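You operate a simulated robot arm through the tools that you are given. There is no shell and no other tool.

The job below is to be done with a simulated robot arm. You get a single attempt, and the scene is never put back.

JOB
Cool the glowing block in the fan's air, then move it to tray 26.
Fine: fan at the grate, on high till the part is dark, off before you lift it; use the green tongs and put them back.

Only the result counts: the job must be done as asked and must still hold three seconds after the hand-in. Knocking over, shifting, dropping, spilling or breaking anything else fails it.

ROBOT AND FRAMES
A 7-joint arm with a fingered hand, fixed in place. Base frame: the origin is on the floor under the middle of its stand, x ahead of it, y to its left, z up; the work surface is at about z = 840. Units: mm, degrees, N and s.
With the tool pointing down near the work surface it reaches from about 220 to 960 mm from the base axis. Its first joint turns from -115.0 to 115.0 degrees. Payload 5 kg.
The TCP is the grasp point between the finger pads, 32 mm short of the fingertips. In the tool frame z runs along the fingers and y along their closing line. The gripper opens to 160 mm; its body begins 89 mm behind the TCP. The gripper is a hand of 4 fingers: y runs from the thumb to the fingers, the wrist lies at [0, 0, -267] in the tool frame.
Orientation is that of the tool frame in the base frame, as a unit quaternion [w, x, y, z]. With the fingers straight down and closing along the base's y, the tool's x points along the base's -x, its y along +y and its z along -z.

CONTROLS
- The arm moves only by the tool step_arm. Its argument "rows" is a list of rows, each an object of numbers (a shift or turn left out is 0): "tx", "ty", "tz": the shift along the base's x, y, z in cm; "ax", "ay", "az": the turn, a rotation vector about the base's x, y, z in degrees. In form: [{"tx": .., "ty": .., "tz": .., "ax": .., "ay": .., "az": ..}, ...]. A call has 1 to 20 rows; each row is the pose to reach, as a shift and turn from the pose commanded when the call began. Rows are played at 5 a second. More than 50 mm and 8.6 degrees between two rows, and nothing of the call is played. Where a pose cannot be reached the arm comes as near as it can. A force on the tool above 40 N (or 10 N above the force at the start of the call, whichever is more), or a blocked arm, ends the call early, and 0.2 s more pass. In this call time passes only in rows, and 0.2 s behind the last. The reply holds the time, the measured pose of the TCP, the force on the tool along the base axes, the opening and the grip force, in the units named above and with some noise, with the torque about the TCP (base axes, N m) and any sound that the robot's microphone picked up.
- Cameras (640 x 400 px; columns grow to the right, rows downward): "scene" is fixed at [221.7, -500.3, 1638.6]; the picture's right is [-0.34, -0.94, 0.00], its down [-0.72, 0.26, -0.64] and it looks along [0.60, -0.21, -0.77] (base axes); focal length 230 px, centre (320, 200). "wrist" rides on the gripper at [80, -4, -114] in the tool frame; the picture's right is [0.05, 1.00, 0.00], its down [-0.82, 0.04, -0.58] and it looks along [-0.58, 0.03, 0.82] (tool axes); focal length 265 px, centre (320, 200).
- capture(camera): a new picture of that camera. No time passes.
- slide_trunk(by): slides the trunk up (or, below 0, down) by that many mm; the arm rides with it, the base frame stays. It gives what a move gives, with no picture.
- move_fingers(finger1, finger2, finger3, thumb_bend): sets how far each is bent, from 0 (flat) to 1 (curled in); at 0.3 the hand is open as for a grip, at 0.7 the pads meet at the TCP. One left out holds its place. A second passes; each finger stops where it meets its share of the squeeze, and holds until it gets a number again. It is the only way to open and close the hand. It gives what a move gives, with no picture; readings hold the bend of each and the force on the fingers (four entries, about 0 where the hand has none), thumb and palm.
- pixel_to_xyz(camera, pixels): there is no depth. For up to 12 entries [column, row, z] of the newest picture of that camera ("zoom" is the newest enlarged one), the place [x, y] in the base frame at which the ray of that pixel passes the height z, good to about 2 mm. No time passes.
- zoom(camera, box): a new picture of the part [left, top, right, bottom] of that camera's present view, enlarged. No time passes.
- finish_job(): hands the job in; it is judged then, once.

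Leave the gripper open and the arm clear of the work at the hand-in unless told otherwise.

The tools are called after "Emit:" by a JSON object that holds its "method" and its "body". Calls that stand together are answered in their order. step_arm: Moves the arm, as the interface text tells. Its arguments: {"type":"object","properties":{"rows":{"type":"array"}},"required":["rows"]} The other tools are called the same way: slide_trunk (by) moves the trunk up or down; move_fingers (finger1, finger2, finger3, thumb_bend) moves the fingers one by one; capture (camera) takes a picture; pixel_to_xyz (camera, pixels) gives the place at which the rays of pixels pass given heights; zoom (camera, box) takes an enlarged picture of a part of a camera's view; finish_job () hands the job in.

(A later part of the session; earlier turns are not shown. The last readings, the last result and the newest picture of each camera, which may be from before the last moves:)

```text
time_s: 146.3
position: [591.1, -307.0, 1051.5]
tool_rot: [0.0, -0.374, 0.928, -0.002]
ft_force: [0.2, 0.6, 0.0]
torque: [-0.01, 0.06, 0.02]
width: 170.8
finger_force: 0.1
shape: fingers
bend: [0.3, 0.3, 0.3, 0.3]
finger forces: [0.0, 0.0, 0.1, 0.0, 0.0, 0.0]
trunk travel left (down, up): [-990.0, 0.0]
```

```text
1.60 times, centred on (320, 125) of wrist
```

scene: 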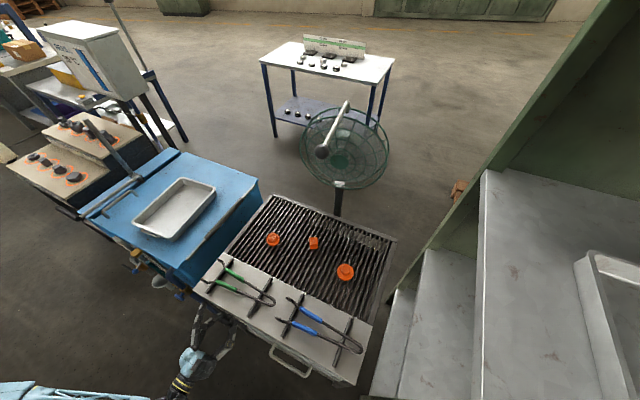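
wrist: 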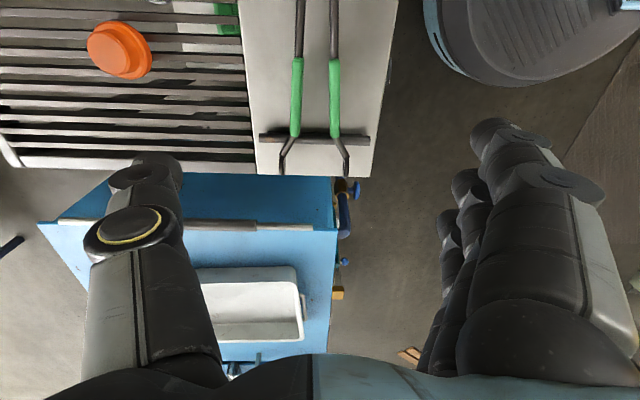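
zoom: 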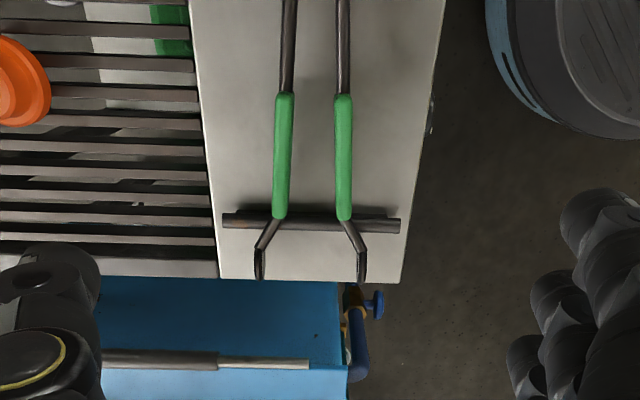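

From above I see both green sleeves, at columns 296 and 335, with thin upright pads at the tips (282,165) and (346,165). I compute their positions at a few heights and compare with the scene view for the true height.

Emit:
{"method": "pixel_to_xyz", "body": {"camera": "wrist", "pixels": [[298.1, 59.4, 860], [295, 136.3, 860], [334.4, 59.4, 860], [335, 136.3, 860], [281.9, 165.6, 860], [345.6, 165.6, 860], [298.1, 59.4, 880], [295, 136.3, 880], [334.4, 59.4, 880], [335, 136.3, 880], [281.9, 165.6, 880], [345.6, 165.6, 880]]}}

Emit:
{"method": "zoom", "body": {"camera": "wrist", "box": [250, 110, 370, 185]}}

Emit:
{"method": "zoom", "body": {"camera": "wrist", "box": [200, 0, 440, 5]}}

```text
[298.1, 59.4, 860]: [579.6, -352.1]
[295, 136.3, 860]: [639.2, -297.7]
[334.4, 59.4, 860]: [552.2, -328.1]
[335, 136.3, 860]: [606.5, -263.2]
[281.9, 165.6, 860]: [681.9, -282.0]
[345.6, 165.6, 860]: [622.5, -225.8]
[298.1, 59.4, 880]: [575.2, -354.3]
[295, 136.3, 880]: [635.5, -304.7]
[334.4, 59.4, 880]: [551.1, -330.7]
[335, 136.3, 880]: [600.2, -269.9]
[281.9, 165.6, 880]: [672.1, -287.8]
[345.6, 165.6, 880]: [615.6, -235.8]
```

```text
5.33 times, centred on (310, 148) of wrist
```

zoom: 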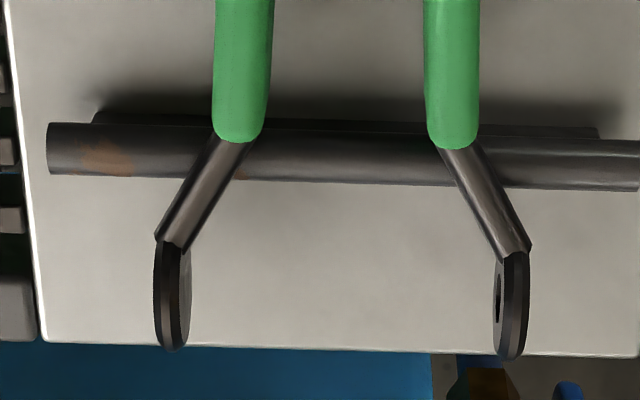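

```text
2.67 times, centred on (320, 2) of wrist
```

zoom: 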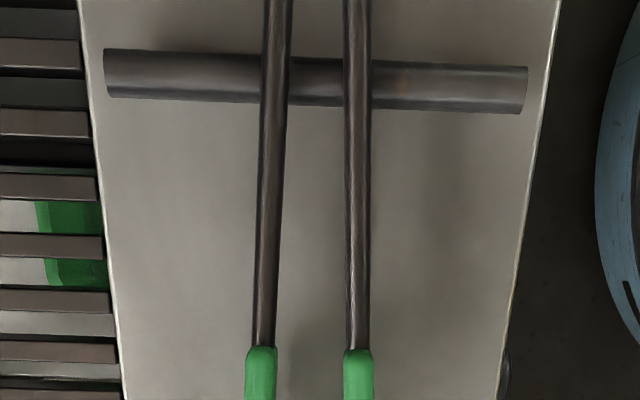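

Sleeve centre is about (594,-310,860), axis direction about 46 degrees, tip pads about 81 mm ahead of the sleeve centre and about 76 mm apart. For better reach later I want the trunk 300 mm lower: I raise the hand 300 mm, then slide the trunk down 300 mm, and pre-shape the fingers to 0.5.

Emit:
{"method": "step_arm", "body": {"rows": [{"tz": 5}, {"tz": 10}, {"tz": 15}, {"tz": 20}, {"tz": 25}, {"tz": 30}]}}

Emit:
{"method": "slide_trunk", "body": {"by": -300}}

Emit:
{"method": "move_fingers", "body": {"finger1": 0.5, "finger2": 0.5, "finger3": 0.5, "thumb_bend": 0.5}}

Emit:
{"method": "capture", "body": {"camera": "wrist"}}

```text
time_s: 147.7
position: [593.6, -312.3, 1353.3]
tool_rot: [0.001, -0.373, 0.928, 0.0]
ft_force: [-0.4, 0.0, -0.2]
torque: [0.01, -0.02, -0.02]
width: 170.6
finger_force: 0.0
shape: fingers
bend: [0.3, 0.3, 0.3, 0.3]
finger forces: [0.1, 0.0, 0.1, 0.1, 0.0, 0.0]
trunk travel left (down, up): [-990.0, 0.0]
```

```text
time_s: 150.7
position: [594.9, -313.4, 1053.3]
tool_rot: [0.001, -0.373, 0.928, 0.001]
ft_force: [0.1, -0.1, -0.3]
torque: [0.01, -0.02, -0.05]
width: 170.6
finger_force: 0.1
shape: fingers
bend: [0.3, 0.3, 0.3, 0.3]
finger forces: [0.1, 0.0, 0.0, 0.1, 0.0, 0.1]
trunk travel left (down, up): [-690.0, 300.0]
```

```text
time_s: 151.7
position: [595.1, -313.2, 1052.8]
tool_rot: [0.001, -0.373, 0.928, 0.001]
ft_force: [0.0, 0.3, -0.1]
torque: [-0.02, 0.0, 0.0]
width: 91.9
finger_force: 0.1
shape: fingers
bend: [0.5, 0.5, 0.5, 0.5]
finger forces: [0.0, 0.1, 0.0, 0.0, 0.1, 0.1]
trunk travel left (down, up): [-690.0, 300.0]
```

```text
taken
```

wrist: 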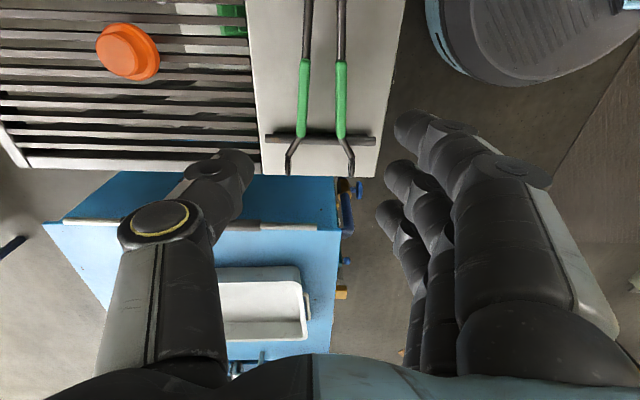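

The tongs' centre line is aligned with the picture's middle (column 321). I descend to z=900 over the sleeve centre (594,-311).

Emit:
{"method": "step_arm", "body": {"rows": [{"tx": -0.1, "ty": 0.2, "tz": -5}, {"tx": -0.1, "ty": 0.2, "tz": -10}, {"tx": -0.1, "ty": 0.2, "tz": -13}, {"tx": -0.1, "ty": 0.2, "tz": -15.3}]}}

Emit:
{"method": "capture", "body": {"camera": "wrist"}}

Emit:
{"method": "capture", "body": {"camera": "scene"}}

Emit:
{"method": "zoom", "body": {"camera": "scene", "box": [180, 220, 300, 330]}}

```text
time_s: 152.7
position: [595.4, -311.0, 898.3]
tool_rot: [0.001, -0.373, 0.928, -0.001]
ft_force: [-0.6, -0.6, 0.3]
torque: [0.0, 0.0, -0.01]
width: 92.1
finger_force: 0.0
shape: fingers
bend: [0.5, 0.5, 0.5, 0.5]
finger forces: [0.0, 0.0, 0.1, 0.1, 0.0, 0.0]
trunk travel left (down, up): [-690.0, 300.0]
```

```text
taken
```

wrist: 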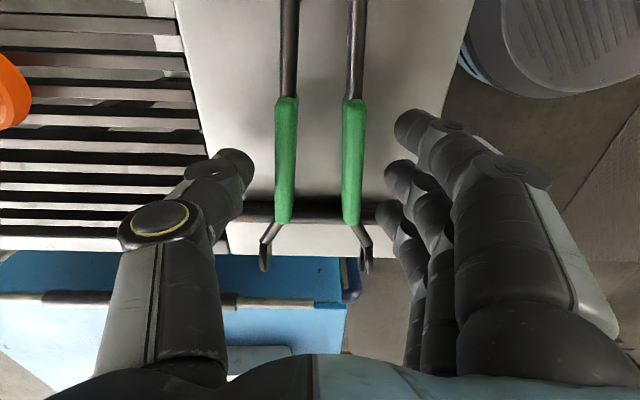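

```text
taken
```

scene: 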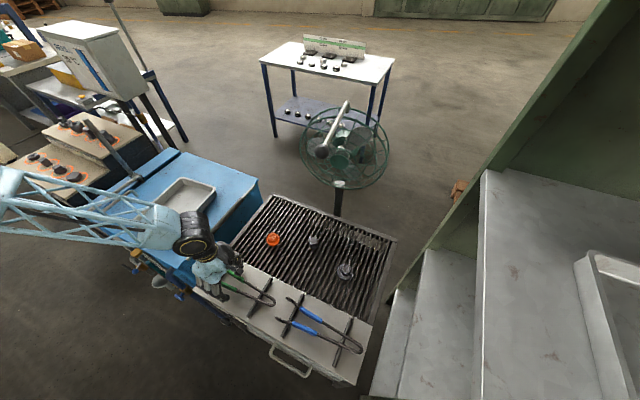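

```text
3.64 times, centred on (240, 275) of scene
```

zoom: 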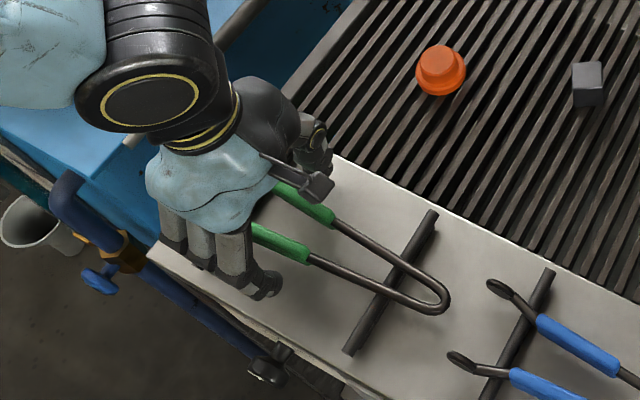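

The fingers straddle the sleeves symmetrically (sleeves at columns 285 and 352). I lower 12 mm more, to z=886.

Emit:
{"method": "step_arm", "body": {"rows": [{"tz": -0.6}, {"tz": -1.2}]}}

Emit:
{"method": "move_fingers", "body": {"finger1": 0.58, "finger2": 0.58, "finger3": 0.58, "thumb_bend": 0.58}}

Emit:
{"method": "capture", "body": {"camera": "wrist"}}

```text
time_s: 153.3
position: [593.7, -311.4, 887.5]
tool_rot: [0.001, -0.373, 0.928, 0.0]
ft_force: [0.0, 0.2, 0.1]
torque: [0.0, -0.01, -0.01]
width: 92.0
finger_force: 0.1
shape: fingers
bend: [0.5, 0.5, 0.5, 0.5]
finger forces: [0.1, 0.0, 0.0, 0.1, 0.1, 0.0]
trunk travel left (down, up): [-690.0, 300.0]
```

```text
time_s: 154.3
position: [594.1, -311.8, 888.5]
tool_rot: [0.001, -0.373, 0.928, 0.0]
ft_force: [0.7, 0.4, 0.5]
torque: [0.01, -0.03, 0.02]
width: 65.6
finger_force: 0.5
shape: fingers
bend: [0.57, 0.57, 0.56, 0.57]
finger forces: [0.0, 0.0, 0.7, 0.0, 0.7, 0.0]
trunk travel left (down, up): [-690.0, 300.0]
```

```text
taken
```

wrist: 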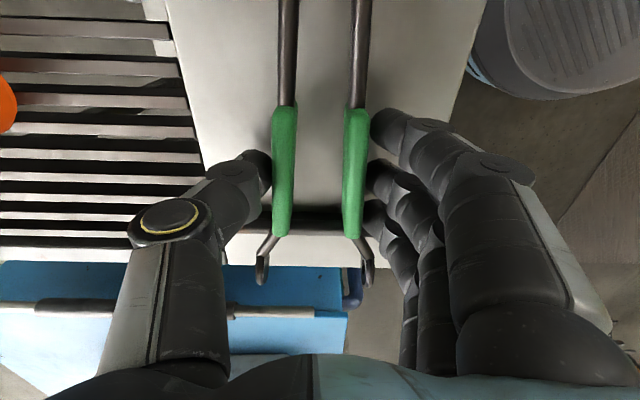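

The fingertips just touch the sleeves (0.7 N) at bend 0.57. I lower another 5 mm for a fuller grip and then squeeze moderately.

Emit:
{"method": "step_arm", "body": {"rows": [{"tz": -0.3}, {"tz": -0.6}]}}

Emit:
{"method": "move_fingers", "body": {"finger1": 0.62, "finger2": 0.62, "finger3": 0.62, "thumb_bend": 0.62}}

Emit:
{"method": "capture", "body": {"camera": "wrist"}}

```text
time_s: 154.9
position: [595.3, -310.5, 882.8]
tool_rot: [0.001, -0.373, 0.928, 0.0]
ft_force: [-0.3, 0.1, 1.9]
torque: [0.07, 0.02, 0.06]
width: 65.7
finger_force: 0.9
shape: fingers
bend: [0.57, 0.57, 0.56, 0.57]
finger forces: [0.1, 0.1, 1.3, 0.0, 0.6, 0.0]
trunk travel left (down, up): [-690.0, 300.0]
```

```text
time_s: 155.9
position: [594.2, -310.2, 882.3]
tool_rot: [0.001, -0.372, 0.928, 0.0]
ft_force: [-0.6, 0.3, -0.8]
torque: [0.01, -0.03, -0.01]
width: 56.9
finger_force: 7.1
shape: fingers
bend: [0.6, 0.59, 0.59, 0.6]
finger forces: [1.5, 2.0, 3.0, 0.0, 6.9, 0.0]
trunk travel left (down, up): [-690.0, 300.0]
```

```text
taken
```

wrist: 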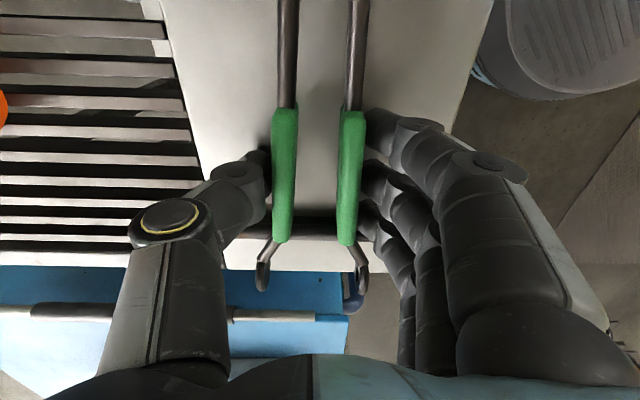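

Balanced grip (about 7 N each side), tips still wide apart. I lift the tongs 50 mm and check that they come along.

Emit:
{"method": "step_arm", "body": {"rows": [{"tz": 0.8}, {"tz": 2}, {"tz": 3.5}, {"tz": 5}]}}

Emit:
{"method": "capture", "body": {"camera": "wrist"}}

Emit:
{"method": "zoom", "body": {"camera": "scene", "box": [180, 220, 300, 330]}}

```text
time_s: 156.9
position: [593.5, -311.3, 932.5]
tool_rot: [0.001, -0.373, 0.928, 0.001]
ft_force: [0.0, 1.1, -3.0]
torque: [0.04, 0.0, 0.0]
width: 56.9
finger_force: 6.4
shape: fingers
bend: [0.6, 0.59, 0.59, 0.6]
finger forces: [1.5, 2.1, 3.1, 0.0, 6.8, 0.0]
trunk travel left (down, up): [-690.0, 300.0]
```

```text
taken
```

wrist: 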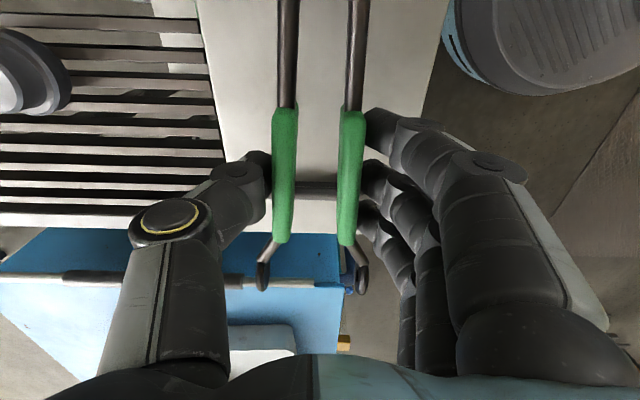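

```text
3.64 times, centred on (240, 275) of scene
```

zoom: 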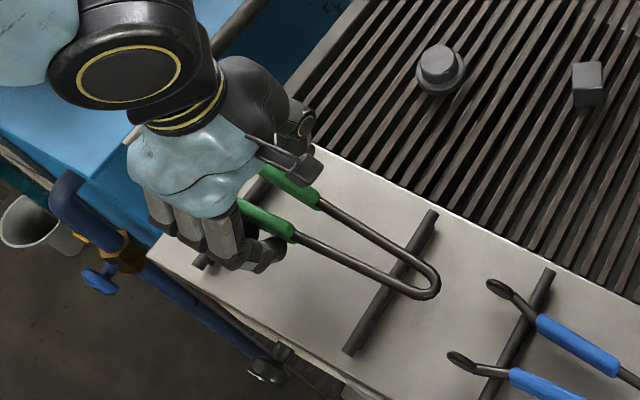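

The tongs are lifted cleanly (about 3 N). All three parts are dark now. I carry the tongs at about z=970 toward the block, turning 90 degrees to yaw -46 so that the tips point away from the robot, between the two flanges.

Emit:
{"method": "step_arm", "body": {"rows": [{"tx": 0, "ty": -0.5, "tz": 2, "az": -3}, {"tx": -0.3, "ty": -1.5, "tz": 3.8, "az": -9}, {"tx": -0.7, "ty": -3.5, "tz": 3.8, "az": -16}, {"tx": -1.1, "ty": -5.5, "tz": 3.8, "az": -24}, {"tx": -1.5, "ty": -7.5, "tz": 3.8, "az": -32}, {"tx": -2, "ty": -9.5, "tz": 3.8, "az": -40}, {"tx": -2.5, "ty": -11.5, "tz": 3.8, "az": -48}, {"tx": -3, "ty": -13.5, "tz": 3.8, "az": -56}, {"tx": -3.5, "ty": -15.5, "tz": 3.8, "az": -64}, {"tx": -4, "ty": -17.5, "tz": 3.8, "az": -72}, {"tx": -4.4, "ty": -19.5, "tz": 3.8, "az": -80}, {"tx": -4.8, "ty": -21.4, "tz": 3.8, "az": -88}]}}

Emit:
{"method": "capture", "body": {"camera": "wrist"}}

Emit:
{"method": "zoom", "body": {"camera": "wrist", "box": [200, 180, 440, 350]}}

Emit:
{"method": "zoom", "body": {"camera": "scene", "box": [220, 100, 400, 320]}}

```text
time_s: 159.5
position: [547.8, -525.5, 968.3]
tool_rot: [-0.001, 0.377, 0.926, 0.001]
ft_force: [-0.3, 0.6, -2.1]
torque: [-0.01, -0.05, 0.0]
width: 57.1
finger_force: 6.6
shape: fingers
bend: [0.6, 0.59, 0.59, 0.6]
finger forces: [1.5, 2.1, 3.2, 0.1, 7.0, 0.0]
trunk travel left (down, up): [-690.0, 300.0]
```

```text
taken
```

wrist: 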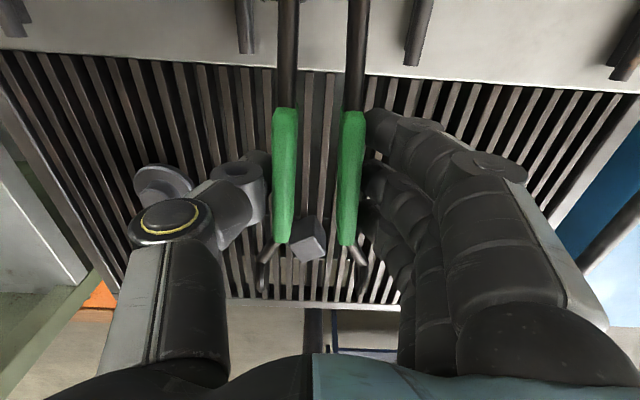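

```text
2.35 times, centred on (320, 265) of wrist
```

zoom: 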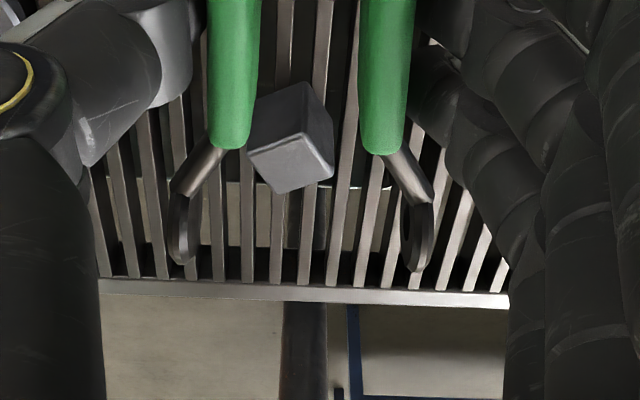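

```text
1.82 times, centred on (310, 210) of scene
```

zoom: 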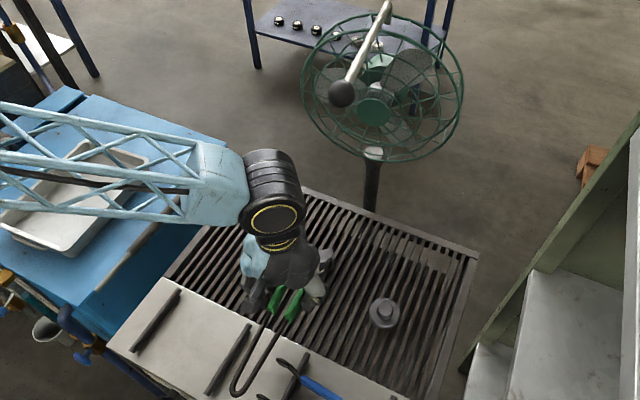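

I see the block between the tips at (308,238), turned relative to the tongs. I zoom in for its exact orientation and position.

Emit:
{"method": "zoom", "body": {"camera": "wrist", "box": [280, 205, 340, 265]}}

Emit:
{"method": "zoom", "body": {"camera": "scene", "box": [298, 228, 328, 258]}}

Emit:
{"method": "zoom", "body": {"camera": "wrist", "box": [240, 200, 380, 300]}}

```text
6.67 times, centred on (310, 235) of wrist
```

zoom: 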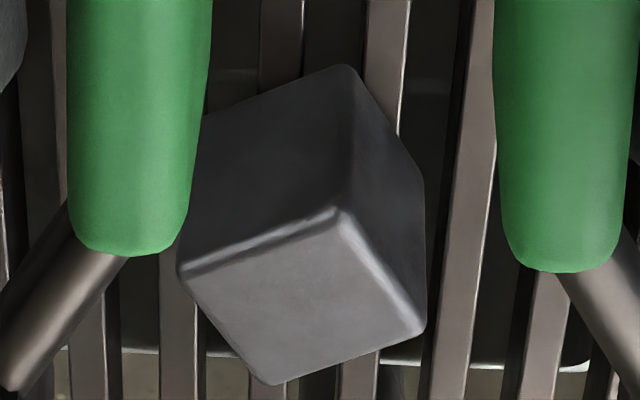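

```text
13.33 times, centred on (313, 243) of scene
```

zoom: 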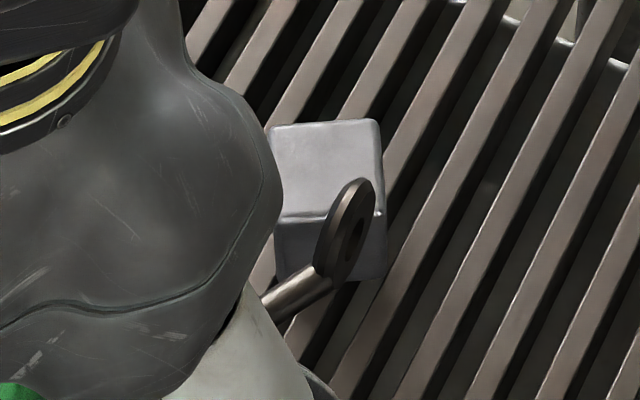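

```text
4.00 times, centred on (310, 250) of wrist
```

zoom: 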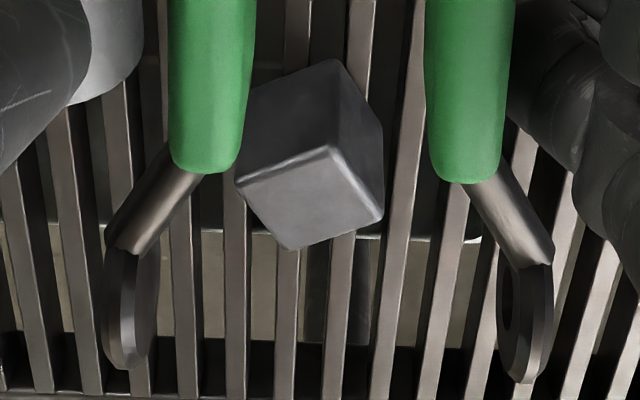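

I compute the block's top corners and height from these pixels.

Emit:
{"method": "pixel_to_xyz", "body": {"camera": "wrist", "pixels": [[313.0, 237.2, 880], [325.7, 254.5, 880], [302.5, 262.7, 880], [289.0, 245.5, 880], [313.0, 237.2, 890], [325.7, 254.5, 890], [302.5, 262.7, 890], [289.0, 245.5, 890], [314.5, 214.8, 840], [314.5, 214.8, 850], [325.7, 232.8, 840], [325.7, 232.8, 850]]}}

Emit:
{"method": "pixel_to_xyz", "body": {"camera": "scene", "pixels": [[309.8, 237.5, 880], [317.5, 237.2, 880], [317.8, 244.5, 880], [310.2, 244.5, 880], [317.8, 248.7, 850], [317.8, 248.7, 840]]}}

```text
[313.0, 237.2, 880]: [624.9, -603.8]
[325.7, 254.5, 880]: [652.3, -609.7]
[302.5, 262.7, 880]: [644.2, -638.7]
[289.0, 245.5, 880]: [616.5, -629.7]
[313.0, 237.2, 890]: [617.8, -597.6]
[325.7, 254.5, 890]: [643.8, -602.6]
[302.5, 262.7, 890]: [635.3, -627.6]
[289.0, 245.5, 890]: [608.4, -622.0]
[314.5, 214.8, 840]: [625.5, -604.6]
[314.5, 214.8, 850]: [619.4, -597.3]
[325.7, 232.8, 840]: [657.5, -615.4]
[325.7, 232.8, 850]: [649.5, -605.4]
```

```text
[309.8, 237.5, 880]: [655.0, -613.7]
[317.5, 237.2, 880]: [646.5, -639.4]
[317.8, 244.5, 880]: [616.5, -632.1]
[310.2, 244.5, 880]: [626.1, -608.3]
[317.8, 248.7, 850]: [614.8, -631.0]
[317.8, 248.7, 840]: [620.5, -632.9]
```

The block is about 28 mm wide, centred at (635,-622), top at z≈879, standing on the grate at z≈846, its sides turned to about -11 degrees. The tong pads sit 76 mm ahead and 9 mm below the TCP, about 66 mm apart. I plan to slide in at yaw -25 with the tongs tipped 12 degrees tips-down (so fingers clear the grate and the bend clears the blue tongs). First I turn to yaw -25 at a point 50 mm short.

Emit:
{"method": "step_arm", "body": {"rows": [{"tx": -0.8, "ty": -1.4, "az": 6.4}, {"tx": -1.5, "ty": -2.9, "az": 12.9}, {"tx": -2.3, "ty": -4.3, "az": 19.3}]}}

Emit:
{"method": "step_arm", "body": {"rows": [{"tz": -0.5, "ax": 2.55, "ay": 5.45}, {"tz": -1.0, "ax": 5.1, "ay": 10.9}]}}

Emit:
{"method": "capture", "body": {"camera": "wrist"}}

Emit:
{"method": "zoom", "body": {"camera": "scene", "box": [230, 120, 400, 320]}}

```text
time_s: 160.3
position: [524.6, -568.5, 970.4]
tool_rot: [0.001, 0.215, 0.977, 0.001]
ft_force: [0.5, -0.7, -1.6]
torque: [0.04, 0.02, -0.01]
width: 56.9
finger_force: 6.6
shape: fingers
bend: [0.6, 0.6, 0.59, 0.6]
finger forces: [1.5, 2.1, 3.1, 0.1, 6.9, 0.0]
trunk travel left (down, up): [-690.0, 300.0]
```

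```text
time_s: 160.9
position: [524.4, -568.4, 960.0]
tool_rot: [-0.102, 0.214, 0.971, 0.023]
ft_force: [0.6, 1.5, -2.8]
torque: [-0.04, -0.01, 0.02]
width: 57.0
finger_force: 6.9
shape: fingers
bend: [0.6, 0.6, 0.59, 0.6]
finger forces: [1.6, 2.1, 3.1, 0.1, 6.9, 0.0]
trunk travel left (down, up): [-690.0, 300.0]
```

```text
taken
```

wrist: 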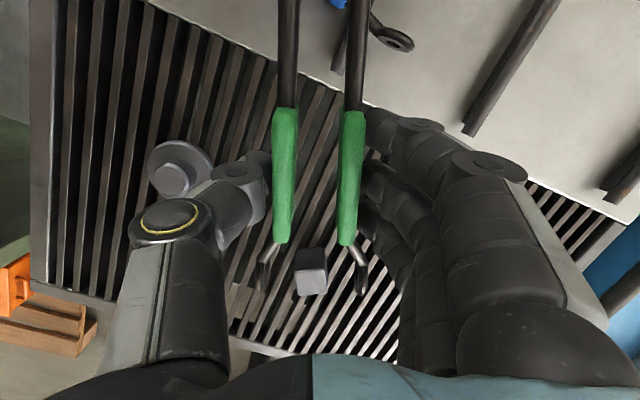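

```text
2.00 times, centred on (315, 220) of scene
```

zoom: 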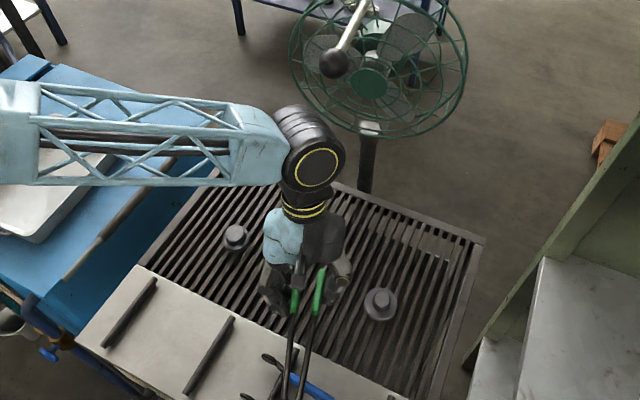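

The block appears squarely between the pads (312,271). I lower to z=893 at this short distance.

Emit:
{"method": "step_arm", "body": {"rows": [{"tz": -2.2}, {"tz": -4.5}, {"tz": -6.0}, {"tz": -6.7}]}}

Emit:
{"method": "capture", "body": {"camera": "wrist"}}

Emit:
{"method": "zoom", "body": {"camera": "wrist", "box": [240, 200, 380, 310]}}

```text
time_s: 161.9
position: [524.2, -567.5, 891.1]
tool_rot: [-0.102, 0.214, 0.971, 0.023]
ft_force: [-0.1, -0.4, -2.6]
torque: [-0.01, -0.08, -0.01]
width: 57.2
finger_force: 6.8
shape: fingers
bend: [0.6, 0.6, 0.59, 0.6]
finger forces: [1.6, 2.2, 3.1, 0.1, 6.9, 0.1]
trunk travel left (down, up): [-690.0, 300.0]
```

```text
taken
```

wrist: 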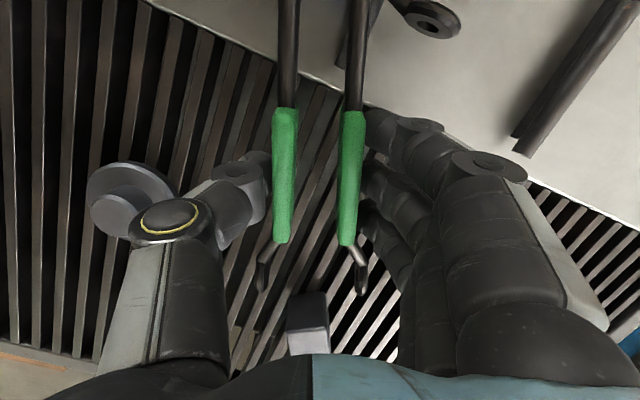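

```text
3.64 times, centred on (310, 255) of wrist
```

zoom: 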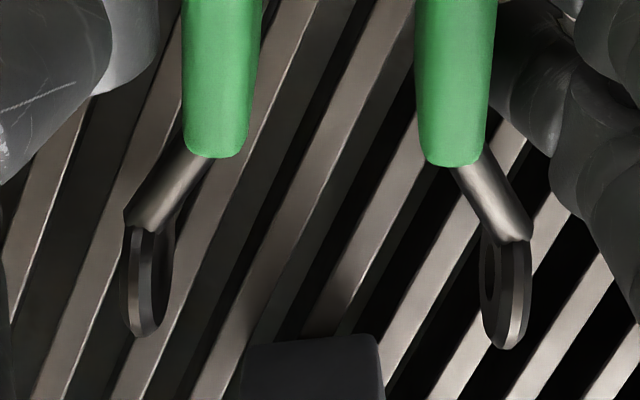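

The pads are level with the block's height and it lies midway between them. I slide forward 50 mm along the tong axis.

Emit:
{"method": "step_arm", "body": {"rows": [{"tx": 1.1, "ty": -0.5}, {"tx": 2.3, "ty": -1.1}, {"tx": 3.4, "ty": -1.6}, {"tx": 4.5, "ty": -2.1}]}}

Emit:
{"method": "capture", "body": {"camera": "wrist"}}

Emit:
{"method": "zoom", "body": {"camera": "wrist", "box": [240, 200, 380, 310]}}

Emit:
{"method": "zoom", "body": {"camera": "scene", "box": [270, 200, 350, 290]}}

```text
time_s: 162.9
position: [568.2, -587.8, 893.2]
tool_rot: [-0.103, 0.214, 0.971, 0.023]
ft_force: [0.5, -0.8, -2.4]
torque: [-0.02, -0.03, 0.02]
width: 57.2
finger_force: 6.7
shape: fingers
bend: [0.6, 0.6, 0.59, 0.6]
finger forces: [1.6, 2.1, 3.0, 0.1, 6.9, 0.0]
trunk travel left (down, up): [-690.0, 300.0]
```

```text
taken
```

wrist: 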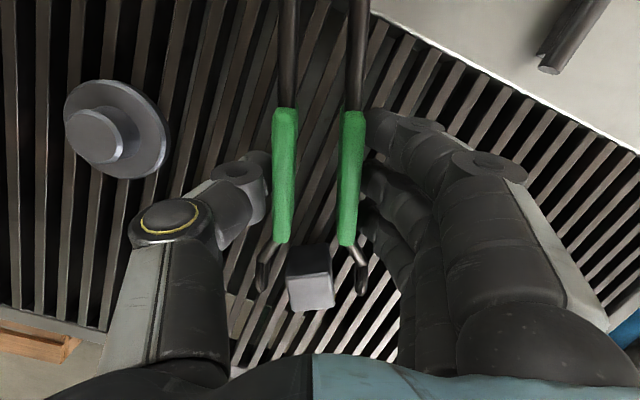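

```text
3.64 times, centred on (310, 255) of wrist
```

zoom: 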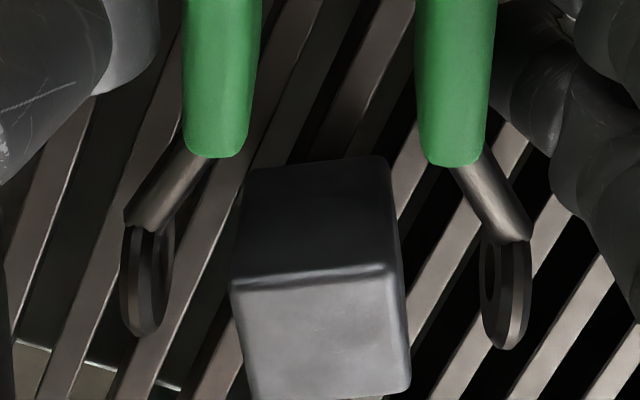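

```text
4.44 times, centred on (310, 245) of scene
```

zoom: 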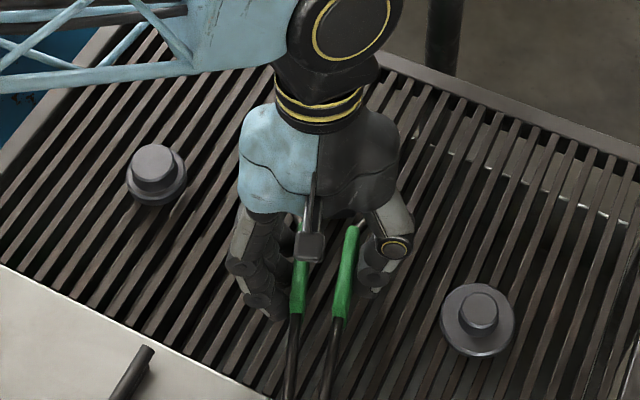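

The pads' midpoint computes to (633,-620,868), right at the block's centre (635,-622). I squeeze.

Emit:
{"method": "move_fingers", "body": {"finger1": 0.66, "finger2": 0.66, "finger3": 0.66, "thumb_bend": 0.66}}

Emit:
{"method": "capture", "body": {"camera": "wrist"}}

Emit:
{"method": "zoom", "body": {"camera": "wrist", "box": [240, 200, 380, 310]}}

```text
time_s: 163.9
position: [566.9, -587.5, 893.1]
tool_rot: [-0.102, 0.214, 0.971, 0.022]
ft_force: [-0.1, 0.2, -1.6]
torque: [-0.01, -0.07, -0.01]
width: 46.1
finger_force: 7.6
shape: fingers
bend: [0.64, 0.63, 0.63, 0.63]
finger forces: [2.4, 2.3, 2.9, 0.0, 7.8, 0.0]
trunk travel left (down, up): [-690.0, 300.0]
```

```text
taken
```

wrist: 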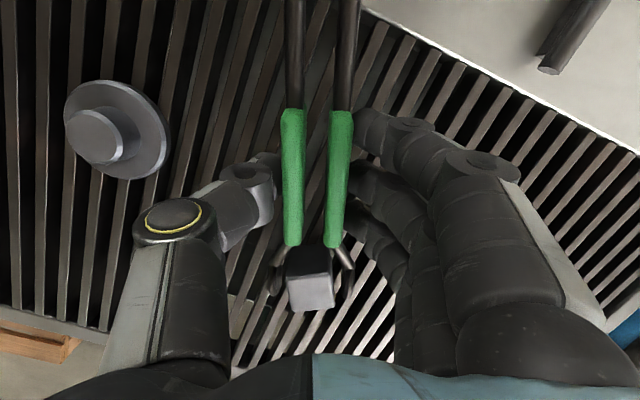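

```text
3.64 times, centred on (310, 255) of wrist
```

zoom: 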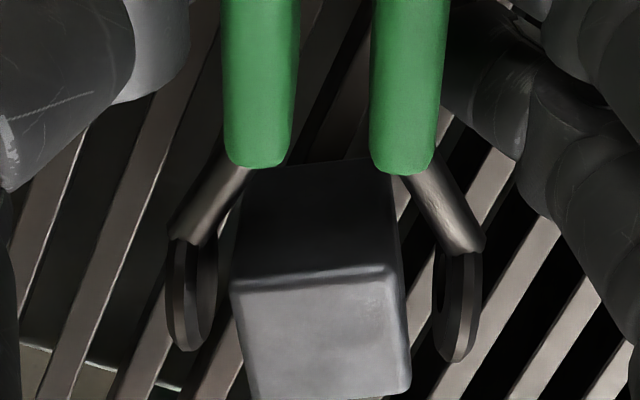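

The pads have come closer with about 8 mm still to go each side. I squeeze further to 0.72.

Emit:
{"method": "move_fingers", "body": {"finger1": 0.72, "finger2": 0.72, "finger3": 0.72, "thumb_bend": 0.72}}

Emit:
{"method": "capture", "body": {"camera": "wrist"}}

Emit:
{"method": "zoom", "body": {"camera": "wrist", "box": [240, 200, 380, 310]}}

```text
time_s: 164.9
position: [567.9, -587.4, 893.2]
tool_rot: [-0.103, 0.214, 0.971, 0.023]
ft_force: [0.3, 0.8, -3.0]
torque: [0.0, 0.0, 0.06]
width: 37.8
finger_force: 18.9
shape: fingers
bend: [0.69, 0.69, 0.69, 0.67]
finger forces: [6.3, 6.3, 6.5, 0.0, 18.7, 0.0]
trunk travel left (down, up): [-690.0, 300.0]
```

```text
taken
```

wrist: 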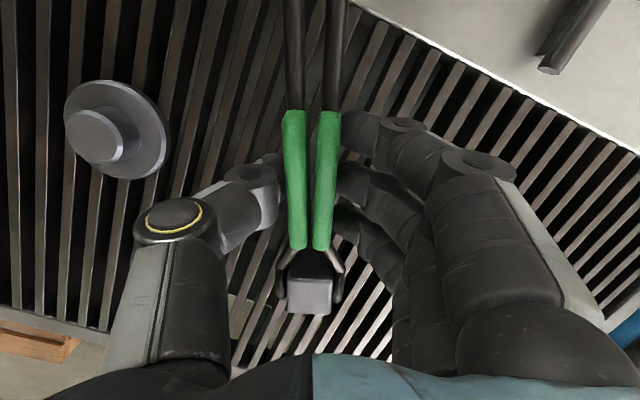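

```text
3.64 times, centred on (310, 255) of wrist
```

zoom: 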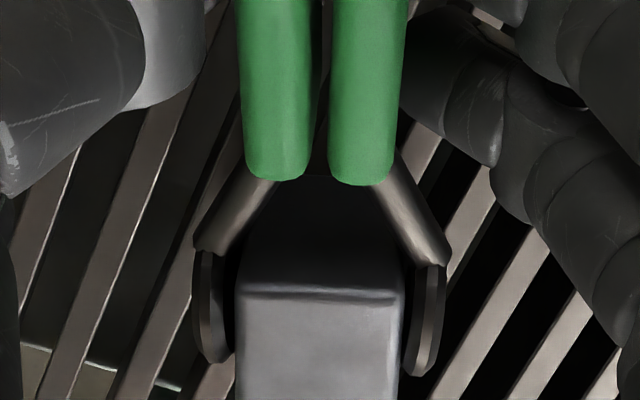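

The block has aligned itself and is held (thumb about 19 N). I add a little more squeeze and then lift slightly to test.

Emit:
{"method": "move_fingers", "body": {"finger1": 0.75, "finger2": 0.75, "finger3": 0.75, "thumb_bend": 0.75}}

Emit:
{"method": "step_arm", "body": {"rows": [{"tz": 0.5}, {"tz": 1.2}, {"tz": 2.0}]}}

Emit:
{"method": "capture", "body": {"camera": "wrist"}}

Emit:
{"method": "zoom", "body": {"camera": "wrist", "box": [240, 200, 380, 310]}}

Emit:
{"method": "zoom", "body": {"camera": "scene", "box": [270, 200, 350, 290]}}

```text
time_s: 165.9
position: [567.6, -587.1, 893.3]
tool_rot: [-0.102, 0.215, 0.971, 0.023]
ft_force: [-0.7, 0.3, -2.8]
torque: [0.0, 0.02, 0.05]
width: 37.5
finger_force: 23.1
shape: fingers
bend: [0.69, 0.69, 0.69, 0.67]
finger forces: [7.9, 7.6, 7.7, 0.0, 23.0, 0.0]
trunk travel left (down, up): [-690.0, 300.0]
```

```text
time_s: 166.7
position: [567.9, -587.7, 914.9]
tool_rot: [-0.102, 0.215, 0.971, 0.022]
ft_force: [0.1, 0.1, -5.8]
torque: [0.11, 0.19, 0.0]
width: 37.4
finger_force: 23.0
shape: fingers
bend: [0.69, 0.69, 0.68, 0.67]
finger forces: [9.3, 7.2, 6.4, 0.0, 23.3, 0.0]
trunk travel left (down, up): [-690.0, 300.0]
```

```text
taken
```

wrist: 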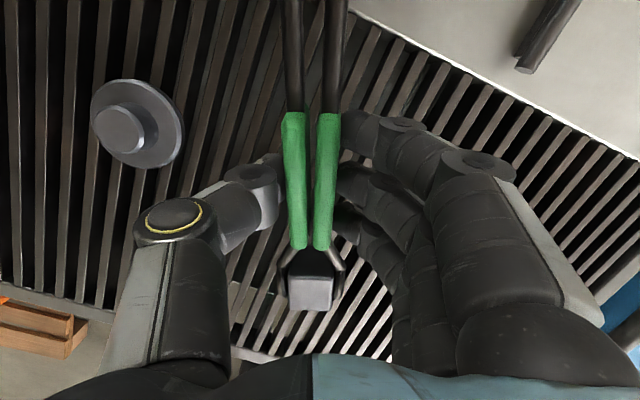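

```text
3.64 times, centred on (310, 255) of wrist
```

zoom: 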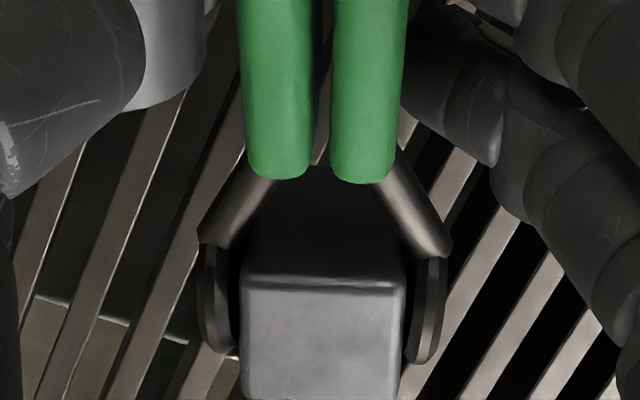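

```text
4.44 times, centred on (310, 245) of scene
```

zoom: 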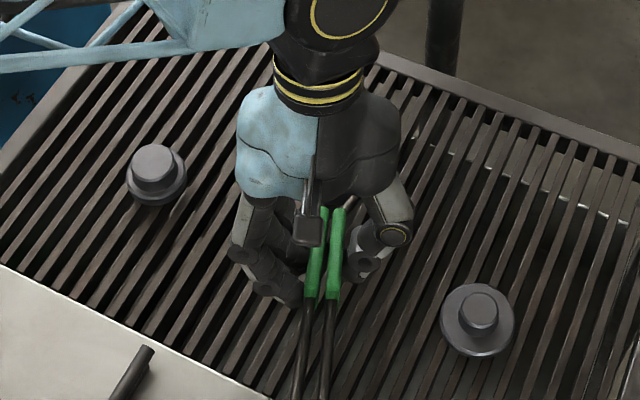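

The block is lifted (load rose by about 3 N) and sits firmly between the pads. Now I measure tray 26 (tank tray) precisely: rim corners from the scene view.

Emit:
{"method": "zoom", "body": {"camera": "scene", "box": [110, 160, 240, 260]}}

Emit:
{"method": "pixel_to_xyz", "body": {"camera": "scene", "pixels": [[131.3, 222.5, 840], [172.5, 239, 840], [215.8, 187, 840], [183, 177.5, 840], [137, 222, 805], [170, 234, 805], [209, 188, 805], [184, 181, 805]]}}

Emit:
{"method": "step_arm", "body": {"rows": [{"tx": -1.5, "ty": 1.5, "tz": 1.5}, {"tx": -4, "ty": 4.5, "tz": 3.5}, {"tx": -6, "ty": 8, "tz": 6}, {"tx": -7.5, "ty": 11, "tz": 9.5}, {"tx": -8.5, "ty": 14, "tz": 13.5}, {"tx": -8.8, "ty": 15.8, "tz": 18}, {"tx": -8.8, "ty": 15.8, "tz": 22.5}, {"tx": -8.8, "ty": 15.8, "tz": 26.5}]}}

Emit:
{"method": "capture", "body": {"camera": "wrist"}}

```text
4.00 times, centred on (175, 210) of scene
```

zoom: 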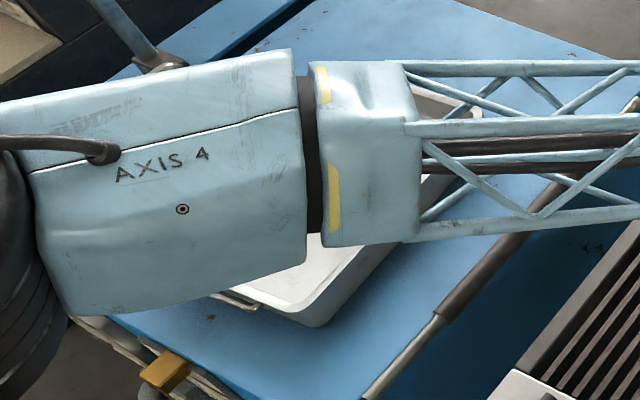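

```text
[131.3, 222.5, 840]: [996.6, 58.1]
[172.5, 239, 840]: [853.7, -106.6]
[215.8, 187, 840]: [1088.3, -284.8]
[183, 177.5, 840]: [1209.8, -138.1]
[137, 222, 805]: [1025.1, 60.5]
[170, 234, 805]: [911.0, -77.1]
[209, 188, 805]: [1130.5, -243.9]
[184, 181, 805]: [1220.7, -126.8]
```

```text
refused: row 5 steps farther than a row can; nothing moved
```

```text
taken
```

wrist: 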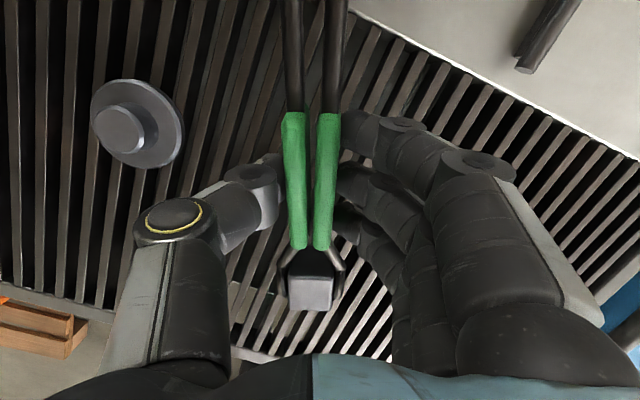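

Tray corners (rim): (854,-107), (1088,-285), (1210,-138), (997,58). One row was too long, so nothing moved; I repeat the retreat with shorter rows: back toward the robot and up, away from the fan's handle.

Emit:
{"method": "step_arm", "body": {"rows": [{"tx": -1.5, "ty": 1.5, "tz": 1.5}, {"tx": -3.5, "ty": 4, "tz": 3.5}, {"tx": -5, "ty": 7, "tz": 5.5}, {"tx": -6.3, "ty": 10, "tz": 8}, {"tx": -7.5, "ty": 12.8, "tz": 11}, {"tx": -8.3, "ty": 15, "tz": 14.5}, {"tx": -8.8, "ty": 15.8, "tz": 18.5}, {"tx": -8.8, "ty": 15.8, "tz": 22.5}, {"tx": -8.8, "ty": 15.8, "tz": 26.5}]}}

Emit:
{"method": "capture", "body": {"camera": "wrist"}}

Emit:
{"method": "capture", "body": {"camera": "scene"}}

```text
time_s: 168.7
position: [478.9, -432.4, 1181.2]
tool_rot: [-0.102, 0.214, 0.971, 0.023]
ft_force: [0.2, -1.4, -5.7]
torque: [0.13, 0.18, -0.01]
width: 37.1
finger_force: 22.6
shape: fingers
bend: [0.7, 0.69, 0.68, 0.67]
finger forces: [9.3, 7.1, 6.3, 0.0, 23.3, 0.0]
trunk travel left (down, up): [-690.0, 300.0]
```

```text
taken
```

wrist: 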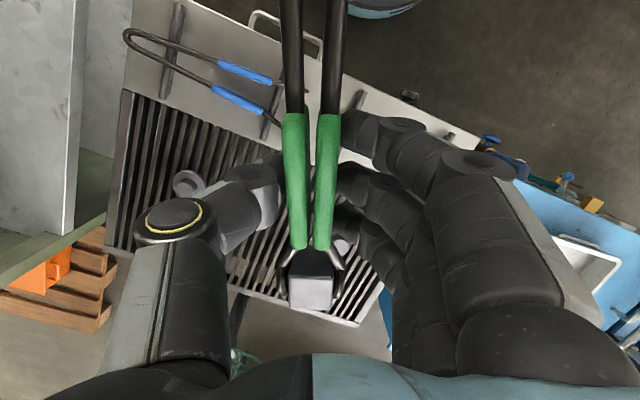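

```text
taken
```

scene: 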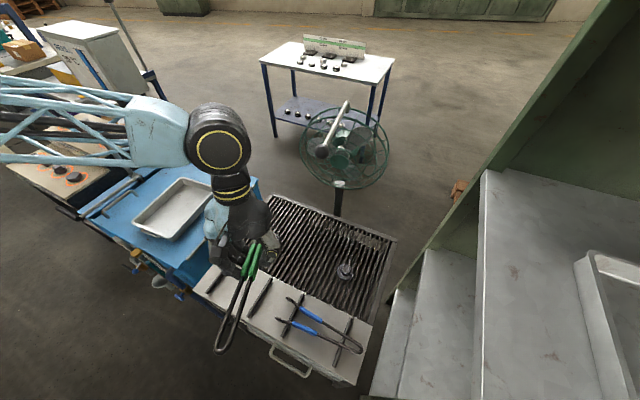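

Holding well. I slide the trunk down 200 mm for the longer reach to the tank.

Emit:
{"method": "slide_trunk", "body": {"by": -200}}

Emit:
{"method": "step_arm", "body": {"rows": [{"tx": 2.5, "ty": 2.9, "tz": 1, "az": -5}, {"tx": 5, "ty": 5.8, "tz": 2, "az": -10}, {"tx": 7.5, "ty": 8.7, "tz": 3, "az": -15}, {"tx": 10, "ty": 11.6, "tz": 4, "az": -20}, {"tx": 12.5, "ty": 14.5, "tz": 5, "az": -25}, {"tx": 15, "ty": 17.4, "tz": 6, "az": -30}, {"tx": 17.5, "ty": 20.3, "tz": 7, "az": -35}, {"tx": 20, "ty": 23.2, "tz": 7, "az": -41}, {"tx": 22.5, "ty": 26, "tz": 7, "az": -47}, {"tx": 25, "ty": 28.8, "tz": 7, "az": -53}, {"tx": 27.5, "ty": 31.6, "tz": 7, "az": -59}, {"tx": 30, "ty": 34, "tz": 7, "az": -65}]}}

Emit:
{"method": "capture", "body": {"camera": "wrist"}}

Emit:
{"method": "capture", "body": {"camera": "scene"}}

```text
time_s: 170.9
position: [479.1, -433.7, 980.7]
tool_rot: [-0.102, 0.214, 0.971, 0.023]
ft_force: [-0.8, -0.5, -6.3]
torque: [0.08, 0.21, 0.0]
width: 37.1
finger_force: 23.3
shape: fingers
bend: [0.7, 0.69, 0.68, 0.67]
finger forces: [9.3, 7.1, 6.5, 0.1, 23.2, 0.0]
trunk travel left (down, up): [-490.0, 500.0]
```

```text
time_s: 173.5
position: [780.6, -92.4, 1050.9]
tool_rot: [-0.074, 0.703, 0.703, 0.074]
ft_force: [-0.3, 0.0, -5.6]
torque: [0.22, 0.0, -0.04]
width: 37.2
finger_force: 22.7
shape: fingers
bend: [0.7, 0.69, 0.68, 0.67]
finger forces: [9.2, 6.8, 6.6, 0.0, 23.0, 0.0]
trunk travel left (down, up): [-490.0, 500.0]
```

```text
taken
```

wrist: 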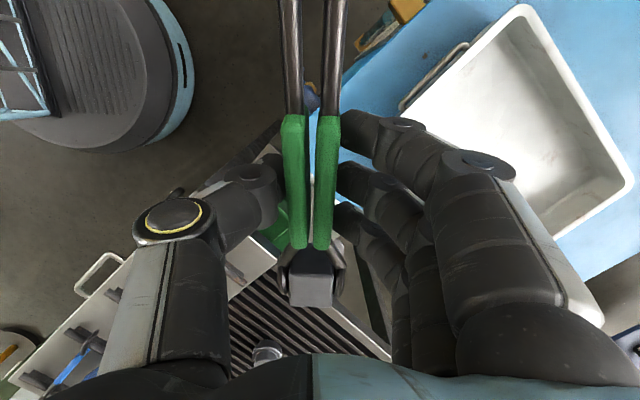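

```text
taken
```

scene: 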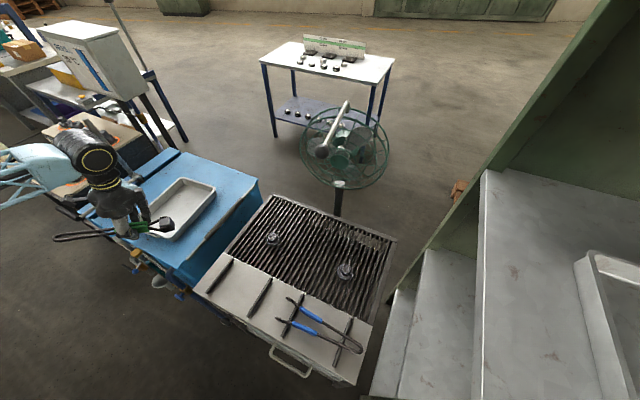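

Yaw is now -90 with the block at the tips. I move over the tray's near corner, tipping the tongs a further 16 degrees (28 in all) so the fingers stay above the rim; hover with the pads at about (923,-92,916).

Emit:
{"method": "step_arm", "body": {"rows": [{"tx": 2.9, "ty": 1.3, "tz": -1.0, "ax": 3.2}, {"tx": 5.8, "ty": 2.6, "tz": -2.5, "ax": 6.4}, {"tx": 8.7, "ty": 3.8, "tz": -4.5, "ax": 9.6}, {"tx": 11.6, "ty": 5.1, "tz": -6.8, "ax": 12.8}, {"tx": 14.4, "ty": 6.3, "tz": -9.1, "ax": 16}]}}

Emit:
{"method": "capture", "body": {"camera": "wrist"}}

Emit:
{"method": "zoom", "body": {"camera": "scene", "box": [90, 140, 240, 270]}}

```text
time_s: 174.7
position: [922.6, -33.6, 960.0]
tool_rot: [-0.171, 0.686, 0.686, 0.171]
ft_force: [0.6, -0.2, -6.2]
torque: [0.17, -0.01, 0.03]
width: 37.1
finger_force: 23.0
shape: fingers
bend: [0.7, 0.69, 0.68, 0.67]
finger forces: [9.4, 6.7, 6.4, 0.0, 22.8, 0.0]
trunk travel left (down, up): [-490.0, 500.0]
```

```text
taken
```

wrist: 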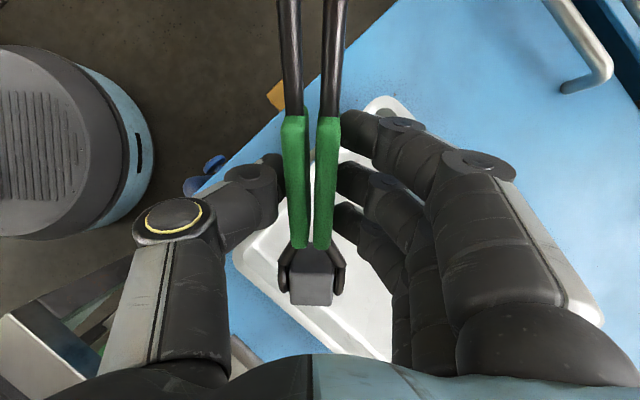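

```text
3.08 times, centred on (165, 205) of scene
```

zoom: 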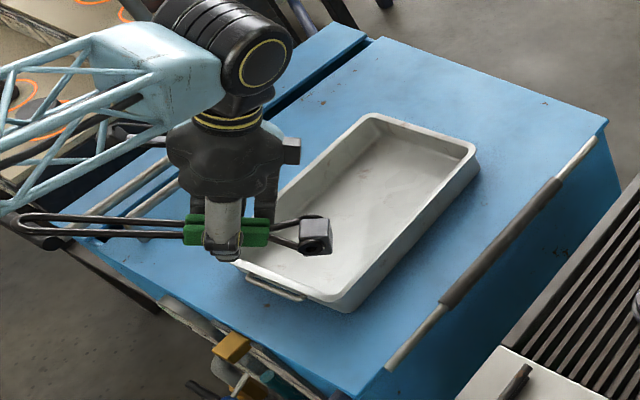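

The block hangs over the tray's near corner zone; the floor point beneath it computes well inside the walls. I shift 10 mm further in and lower to z=888.

Emit:
{"method": "step_arm", "body": {"rows": [{"tx": 0.6, "tz": -2.4}, {"tx": 1.0, "tz": -4.8}, {"tx": 1.0, "tz": -6.4}, {"tx": 1.0, "tz": -7.2}]}}

Emit:
{"method": "capture", "body": {"camera": "wrist"}}

Emit:
{"method": "zoom", "body": {"camera": "scene", "box": [110, 170, 220, 260]}}

Emit:
{"method": "zoom", "body": {"camera": "wrist", "box": [220, 190, 400, 340]}}

```text
time_s: 175.7
position: [933.8, -30.1, 889.4]
tool_rot: [-0.171, 0.684, 0.688, 0.171]
ft_force: [1.0, 3.8, 5.9]
torque: [-0.44, 0.0, 0.11]
width: 38.0
finger_force: 24.5
shape: fingers
bend: [0.68, 0.68, 0.71, 0.67]
finger forces: [6.2, 7.8, 11.7, 0.0, 24.0, 0.0]
trunk travel left (down, up): [-490.0, 500.0]
```

```text
taken
```

wrist: 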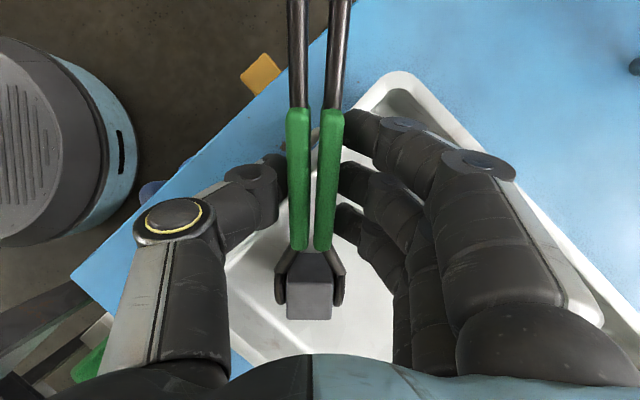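

```text
4.44 times, centred on (165, 215) of scene
```

zoom: 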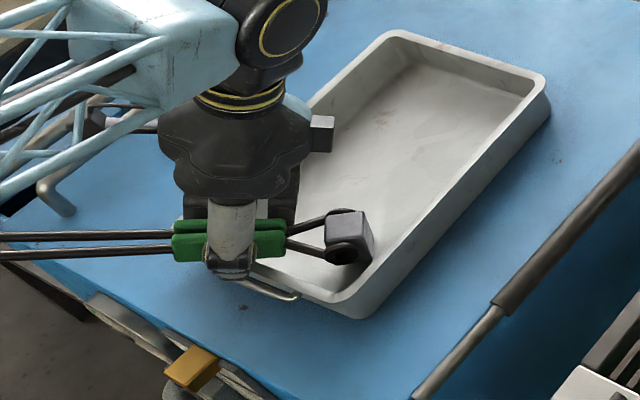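

```text
2.67 times, centred on (310, 265) of wrist
```

zoom: 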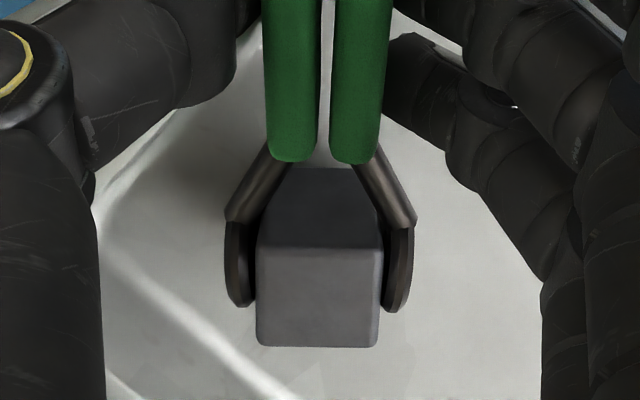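

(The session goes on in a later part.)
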